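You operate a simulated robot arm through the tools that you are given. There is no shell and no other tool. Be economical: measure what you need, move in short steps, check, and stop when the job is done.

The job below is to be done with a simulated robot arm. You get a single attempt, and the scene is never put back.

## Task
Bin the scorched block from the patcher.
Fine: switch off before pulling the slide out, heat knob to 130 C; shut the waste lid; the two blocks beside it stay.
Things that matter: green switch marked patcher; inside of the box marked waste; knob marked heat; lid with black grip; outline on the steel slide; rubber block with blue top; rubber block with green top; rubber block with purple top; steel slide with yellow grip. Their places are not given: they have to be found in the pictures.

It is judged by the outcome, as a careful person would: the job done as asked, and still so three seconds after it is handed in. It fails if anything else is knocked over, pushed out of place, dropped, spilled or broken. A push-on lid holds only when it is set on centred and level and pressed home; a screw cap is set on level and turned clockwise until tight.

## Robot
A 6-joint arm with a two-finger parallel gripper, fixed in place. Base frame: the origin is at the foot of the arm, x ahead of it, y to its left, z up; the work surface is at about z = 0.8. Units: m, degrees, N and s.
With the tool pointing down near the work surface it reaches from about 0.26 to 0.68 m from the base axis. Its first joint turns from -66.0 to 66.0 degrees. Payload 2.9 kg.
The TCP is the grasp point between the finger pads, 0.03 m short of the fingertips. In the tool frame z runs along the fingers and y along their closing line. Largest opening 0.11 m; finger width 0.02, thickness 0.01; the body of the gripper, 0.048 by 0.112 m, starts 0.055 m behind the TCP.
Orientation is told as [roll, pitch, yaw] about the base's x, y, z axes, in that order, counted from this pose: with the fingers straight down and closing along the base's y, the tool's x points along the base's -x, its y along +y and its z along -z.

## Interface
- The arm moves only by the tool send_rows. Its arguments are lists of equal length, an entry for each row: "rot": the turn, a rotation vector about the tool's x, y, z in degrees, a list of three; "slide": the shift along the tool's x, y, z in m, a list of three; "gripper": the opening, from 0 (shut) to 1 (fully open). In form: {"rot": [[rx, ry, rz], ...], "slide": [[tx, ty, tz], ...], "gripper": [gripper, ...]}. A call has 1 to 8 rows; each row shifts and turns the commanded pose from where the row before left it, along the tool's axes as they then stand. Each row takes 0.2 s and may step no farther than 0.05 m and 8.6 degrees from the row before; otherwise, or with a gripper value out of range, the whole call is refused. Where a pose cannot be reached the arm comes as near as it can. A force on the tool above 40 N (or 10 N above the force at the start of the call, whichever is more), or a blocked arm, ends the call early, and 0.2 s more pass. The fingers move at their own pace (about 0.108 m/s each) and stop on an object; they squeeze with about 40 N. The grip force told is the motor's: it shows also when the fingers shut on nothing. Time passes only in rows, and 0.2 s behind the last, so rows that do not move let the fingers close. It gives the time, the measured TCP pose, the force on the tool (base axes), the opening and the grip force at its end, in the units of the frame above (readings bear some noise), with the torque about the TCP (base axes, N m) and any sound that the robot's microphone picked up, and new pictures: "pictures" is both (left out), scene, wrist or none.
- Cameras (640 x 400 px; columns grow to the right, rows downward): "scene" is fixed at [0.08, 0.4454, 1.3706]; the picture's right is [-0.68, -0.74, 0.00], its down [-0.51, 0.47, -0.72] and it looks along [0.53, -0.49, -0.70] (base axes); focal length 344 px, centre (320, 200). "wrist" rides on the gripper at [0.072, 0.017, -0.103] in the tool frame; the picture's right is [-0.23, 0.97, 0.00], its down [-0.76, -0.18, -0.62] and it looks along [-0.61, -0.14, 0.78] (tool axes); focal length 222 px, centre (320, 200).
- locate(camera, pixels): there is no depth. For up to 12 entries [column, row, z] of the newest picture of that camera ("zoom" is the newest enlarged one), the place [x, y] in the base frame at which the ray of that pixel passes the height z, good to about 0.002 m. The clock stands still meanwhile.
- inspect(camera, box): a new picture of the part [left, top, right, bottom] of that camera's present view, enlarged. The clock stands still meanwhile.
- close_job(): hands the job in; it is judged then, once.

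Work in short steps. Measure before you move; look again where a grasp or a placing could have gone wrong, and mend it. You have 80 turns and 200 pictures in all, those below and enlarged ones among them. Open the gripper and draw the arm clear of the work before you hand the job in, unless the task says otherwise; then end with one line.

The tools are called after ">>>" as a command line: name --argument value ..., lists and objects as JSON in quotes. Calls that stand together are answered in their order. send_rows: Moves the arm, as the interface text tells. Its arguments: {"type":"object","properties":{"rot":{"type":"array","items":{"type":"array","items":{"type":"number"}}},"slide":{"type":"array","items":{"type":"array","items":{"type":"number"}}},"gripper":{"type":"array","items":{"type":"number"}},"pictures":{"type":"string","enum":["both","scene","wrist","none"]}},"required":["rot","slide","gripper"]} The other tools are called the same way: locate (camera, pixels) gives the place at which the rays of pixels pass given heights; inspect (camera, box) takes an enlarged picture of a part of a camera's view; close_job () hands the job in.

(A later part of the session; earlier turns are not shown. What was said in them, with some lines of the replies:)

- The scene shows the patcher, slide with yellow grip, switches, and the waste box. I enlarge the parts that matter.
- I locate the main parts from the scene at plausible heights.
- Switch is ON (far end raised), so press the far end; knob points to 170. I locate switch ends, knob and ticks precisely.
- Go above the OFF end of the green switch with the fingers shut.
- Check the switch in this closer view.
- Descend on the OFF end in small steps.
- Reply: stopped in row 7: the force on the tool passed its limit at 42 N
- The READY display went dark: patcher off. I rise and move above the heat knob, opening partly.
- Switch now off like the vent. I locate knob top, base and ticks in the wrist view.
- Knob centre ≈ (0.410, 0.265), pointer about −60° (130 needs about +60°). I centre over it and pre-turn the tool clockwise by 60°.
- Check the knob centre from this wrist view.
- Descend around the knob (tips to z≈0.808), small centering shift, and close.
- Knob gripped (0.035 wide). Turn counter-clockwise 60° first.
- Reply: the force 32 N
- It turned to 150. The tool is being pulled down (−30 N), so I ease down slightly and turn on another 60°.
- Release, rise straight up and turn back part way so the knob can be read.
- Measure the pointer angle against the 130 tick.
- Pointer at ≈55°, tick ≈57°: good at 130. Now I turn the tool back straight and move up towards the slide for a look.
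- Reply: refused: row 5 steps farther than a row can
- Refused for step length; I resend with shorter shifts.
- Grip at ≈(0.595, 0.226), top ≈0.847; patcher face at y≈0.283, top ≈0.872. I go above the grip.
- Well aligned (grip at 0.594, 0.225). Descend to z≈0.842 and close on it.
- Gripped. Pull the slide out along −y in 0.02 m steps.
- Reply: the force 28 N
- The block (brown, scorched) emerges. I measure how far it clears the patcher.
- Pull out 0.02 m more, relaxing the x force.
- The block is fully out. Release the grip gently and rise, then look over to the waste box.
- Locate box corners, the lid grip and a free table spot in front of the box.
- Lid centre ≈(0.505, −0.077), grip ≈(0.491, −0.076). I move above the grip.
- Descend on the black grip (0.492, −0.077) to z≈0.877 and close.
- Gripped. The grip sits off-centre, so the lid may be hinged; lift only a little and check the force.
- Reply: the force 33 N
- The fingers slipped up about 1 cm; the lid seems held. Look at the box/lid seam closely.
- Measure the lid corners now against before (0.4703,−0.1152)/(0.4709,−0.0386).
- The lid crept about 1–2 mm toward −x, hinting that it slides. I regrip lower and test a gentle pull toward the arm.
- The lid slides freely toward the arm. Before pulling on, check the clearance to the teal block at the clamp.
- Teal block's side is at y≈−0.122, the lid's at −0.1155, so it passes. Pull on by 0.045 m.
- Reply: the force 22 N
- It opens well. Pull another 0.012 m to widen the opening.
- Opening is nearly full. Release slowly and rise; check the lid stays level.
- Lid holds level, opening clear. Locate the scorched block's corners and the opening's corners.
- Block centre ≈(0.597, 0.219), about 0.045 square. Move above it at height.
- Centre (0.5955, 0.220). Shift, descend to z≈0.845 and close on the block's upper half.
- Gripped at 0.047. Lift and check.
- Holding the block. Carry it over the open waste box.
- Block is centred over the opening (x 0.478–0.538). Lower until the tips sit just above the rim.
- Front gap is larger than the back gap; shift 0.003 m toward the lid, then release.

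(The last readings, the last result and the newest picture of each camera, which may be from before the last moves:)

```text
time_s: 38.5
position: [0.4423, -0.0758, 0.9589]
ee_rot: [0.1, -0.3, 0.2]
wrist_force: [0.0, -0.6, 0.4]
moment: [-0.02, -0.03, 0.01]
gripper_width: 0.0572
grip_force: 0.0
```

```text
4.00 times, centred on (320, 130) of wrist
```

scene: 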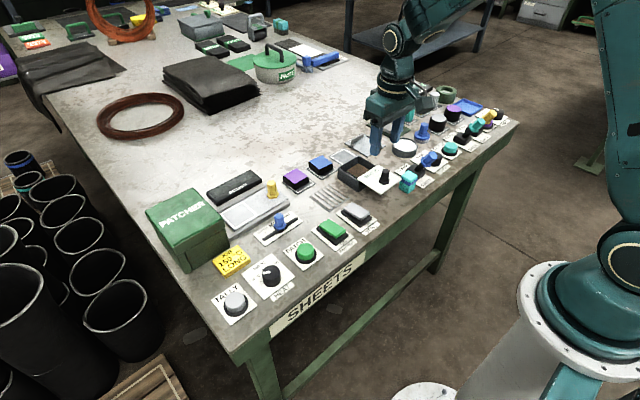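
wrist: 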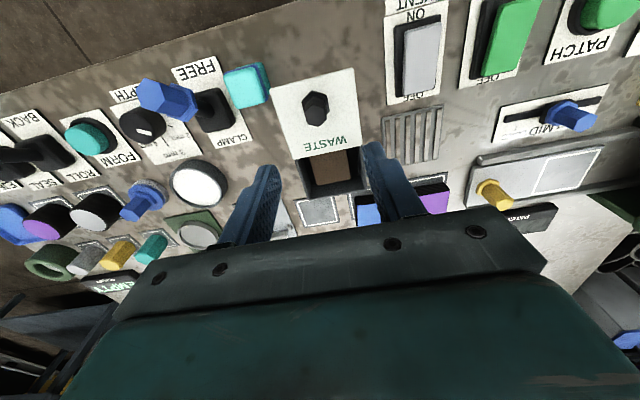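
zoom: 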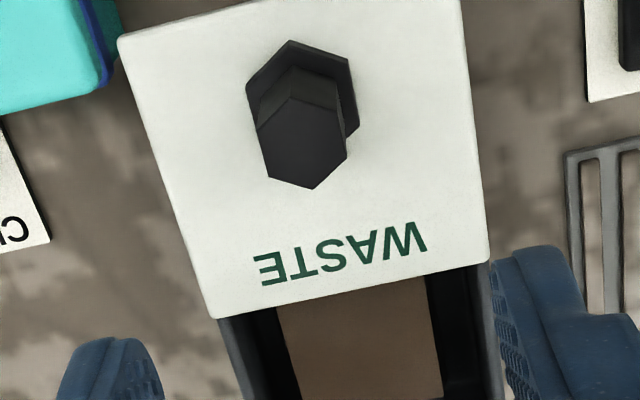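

The block lies in the box. Now grip the lid's handle again at (0.428, −0.077).

>>> send_rows --rot '[[0, 0, 0], [0, 0, 0], [0, 0, 0], [0, 0, 0], [0, 0, 0], [0, 0, 0], [0, 0, 0], [0, 0, 0]]' --slide '[[0.014, -0.0005, 0], [0, 0, 0.03], [0, 0, 0.025], [0, 0, 0.017], [0, 0, 0.01], [0, 0, 0], [0, 0, 0], [0, 0, 0]]' --gripper '[0.5, 0.5, 0.5, 0.5, 0.5, 0.1, 0.1, 0.1]' --pictures "wrist"

>>> inspect --camera "scene" --box '[320, 135, 416, 195]'

```text
time_s: 40.3
position: [0.426, -0.0778, 0.8757]
ee_rot: [0.4, -0.3, 0.4]
wrist_force: [0.6, 25.6, -4.0]
moment: [-0.79, -0.59, 0.15]
gripper_width: 0.0196
grip_force: 45.1
```

wrist: 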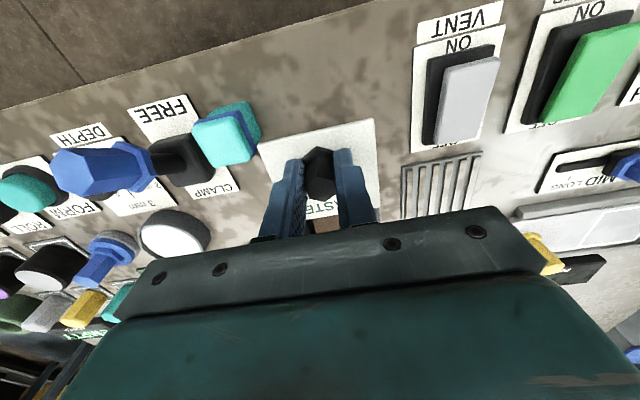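

```text
6.67 times, centred on (368, 165) of scene
```

zoom: 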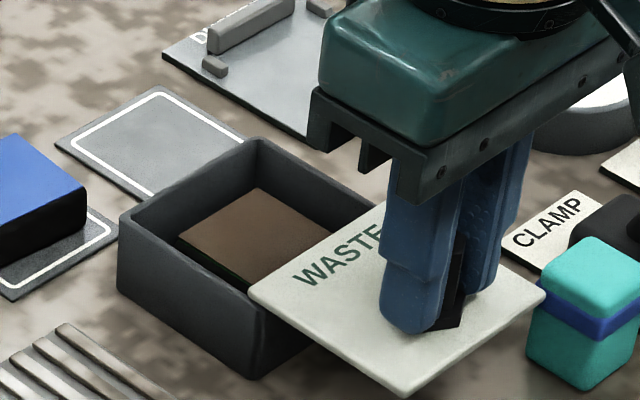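

Gripped; relax the side force (+y) and push the lid shut along +x by about 0.06 m.

>>> send_rows --rot '[[0, 0, 0], [0, 0, 0], [0, 0, 0], [0, 0, 0], [0, 0, 0], [0, 0, 0], [0, 0, 0]]' --slide '[[0, 0.002, 0], [-0.01, 0, 0], [-0.012, 0, 0], [-0.012, 0, 0], [-0.012, 0, 0], [-0.01, 0, 0], [-0.004, 0, 0]]' --gripper '[0.1, 0.1, 0.1, 0.1, 0.1, 0.1, 0.1]' --pictures "none"

>>> send_rows --rot '[[0, 0, 0], [0, 0, 0], [0, 0, 0]]' --slide '[[-0.003, 0, 0], [-0.003, 0, 0], [-0.002, 0, 0]]' --gripper '[0.1, 0.1, 0.1]' --pictures "wrist"

>>> inspect --camera "scene" --box '[332, 160, 388, 195]'

```text
time_s: 41.9
position: [0.4848, -0.0768, 0.8778]
ee_rot: [0.1, 0.0, 0.0]
wrist_force: [-0.4, 9.5, -31.3]
moment: [-0.59, -0.09, 0.02]
gripper_width: 0.0194
grip_force: 44.9
```

```text
time_s: 42.7
position: [0.4916, -0.0773, 0.876]
ee_rot: [0.1, 0.1, -0.1]
wrist_force: [-13.5, 5.3, -20.0]
moment: [-0.64, -0.45, 0.05]
gripper_width: 0.0197
grip_force: 45.1
```

wrist: 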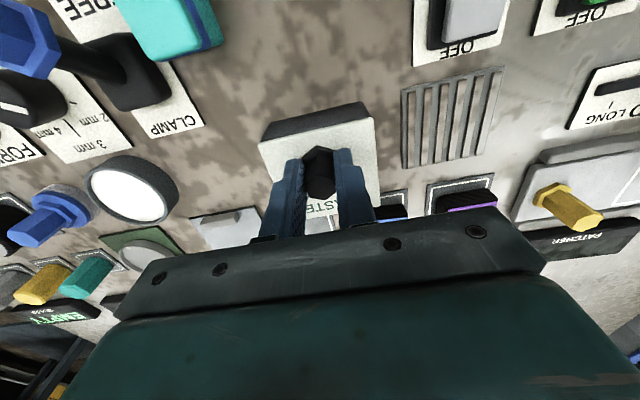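

```text
11.43 times, centred on (360, 178) of scene
```

zoom: 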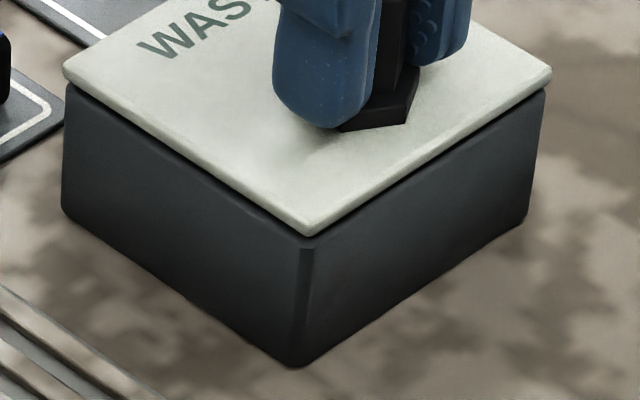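

The lid is flush and at its stop (−13.5 N). Release, rise clear, and check everything.

>>> send_rows --rot '[[0, 0, 0], [0, 0, 0], [0, 0, 0], [0, 0, 0], [0, 0, 0], [0, 0, 0], [0, 0, 0]]' --slide '[[0, 0, 0], [0, 0, 0], [0, 0, -0.03], [0, 0, -0.04], [0, 0, -0.04], [0.03, 0, -0.03], [0.03, 0, -0.03]]' --gripper '[0.45, 0.45, 0.45, 0.45, 0.45, 0.45, 0.45]' --pictures "both"

>>> inspect --camera "scene" --box '[310, 140, 406, 200]'

>>> inspect --camera "scene" --box '[232, 245, 312, 295]'

>>> inspect --camera "scene" --box '[180, 150, 372, 270]'

```text
time_s: 44.3
position: [0.4342, -0.0774, 1.0465]
ee_rot: [0.1, -0.3, 0.1]
wrist_force: [-1.3, -0.2, -0.2]
moment: [0.03, -0.03, 0.01]
gripper_width: 0.0494
grip_force: 0.0
```

scene: 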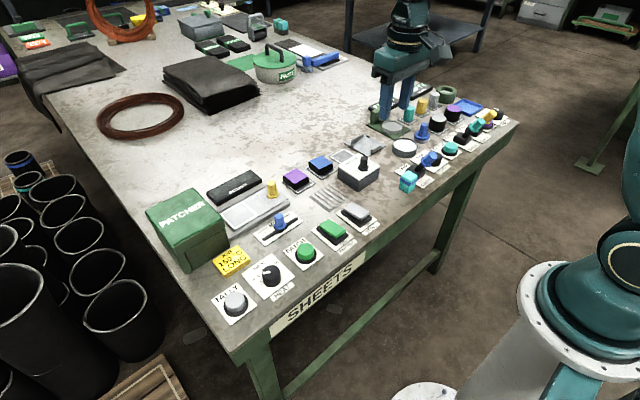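
wrist: 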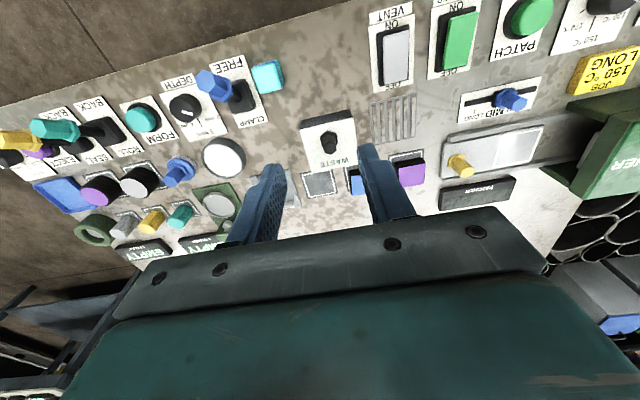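

```text
6.67 times, centred on (358, 170) of scene
```

zoom: 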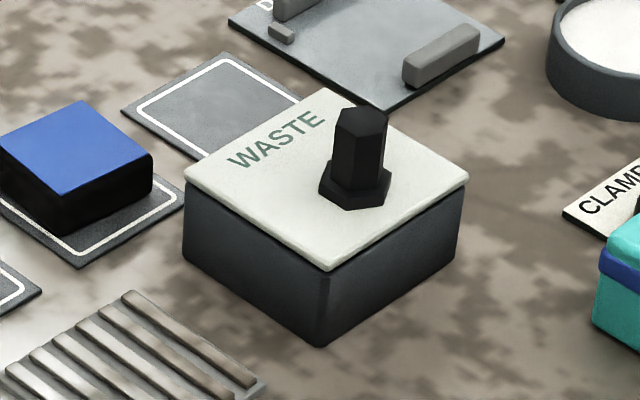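

```text
8.00 times, centred on (272, 270) of scene
```

zoom: 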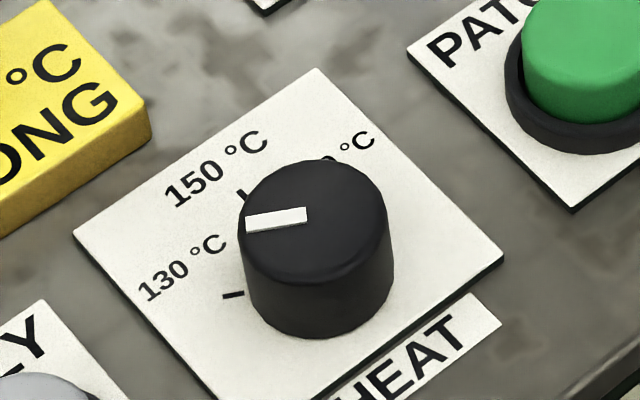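

```text
3.33 times, centred on (276, 210) of scene
```

zoom: 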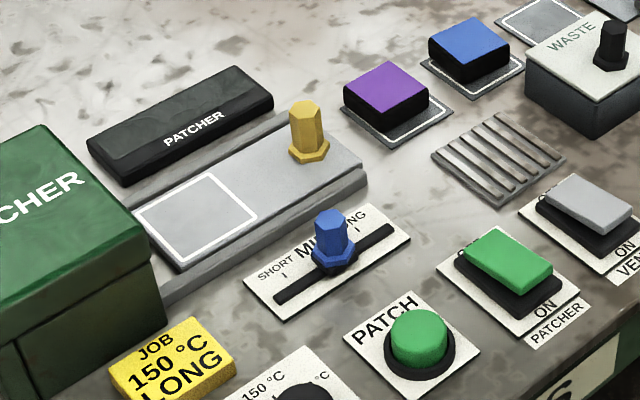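

All is in order: the lid is shut, the knob is at 130, the switch is off, both neighbouring blocks are in place, and the arm is clear. Handing in.

>>> close_job

```text
The job is handed in.
```

The patcher was switched off before I pulled the slide, the scorched block is in the waste box with its lid shut, and the heat knob is at 130 °C; the blue and purple blocks were not touched, and the slide is still pulled out.
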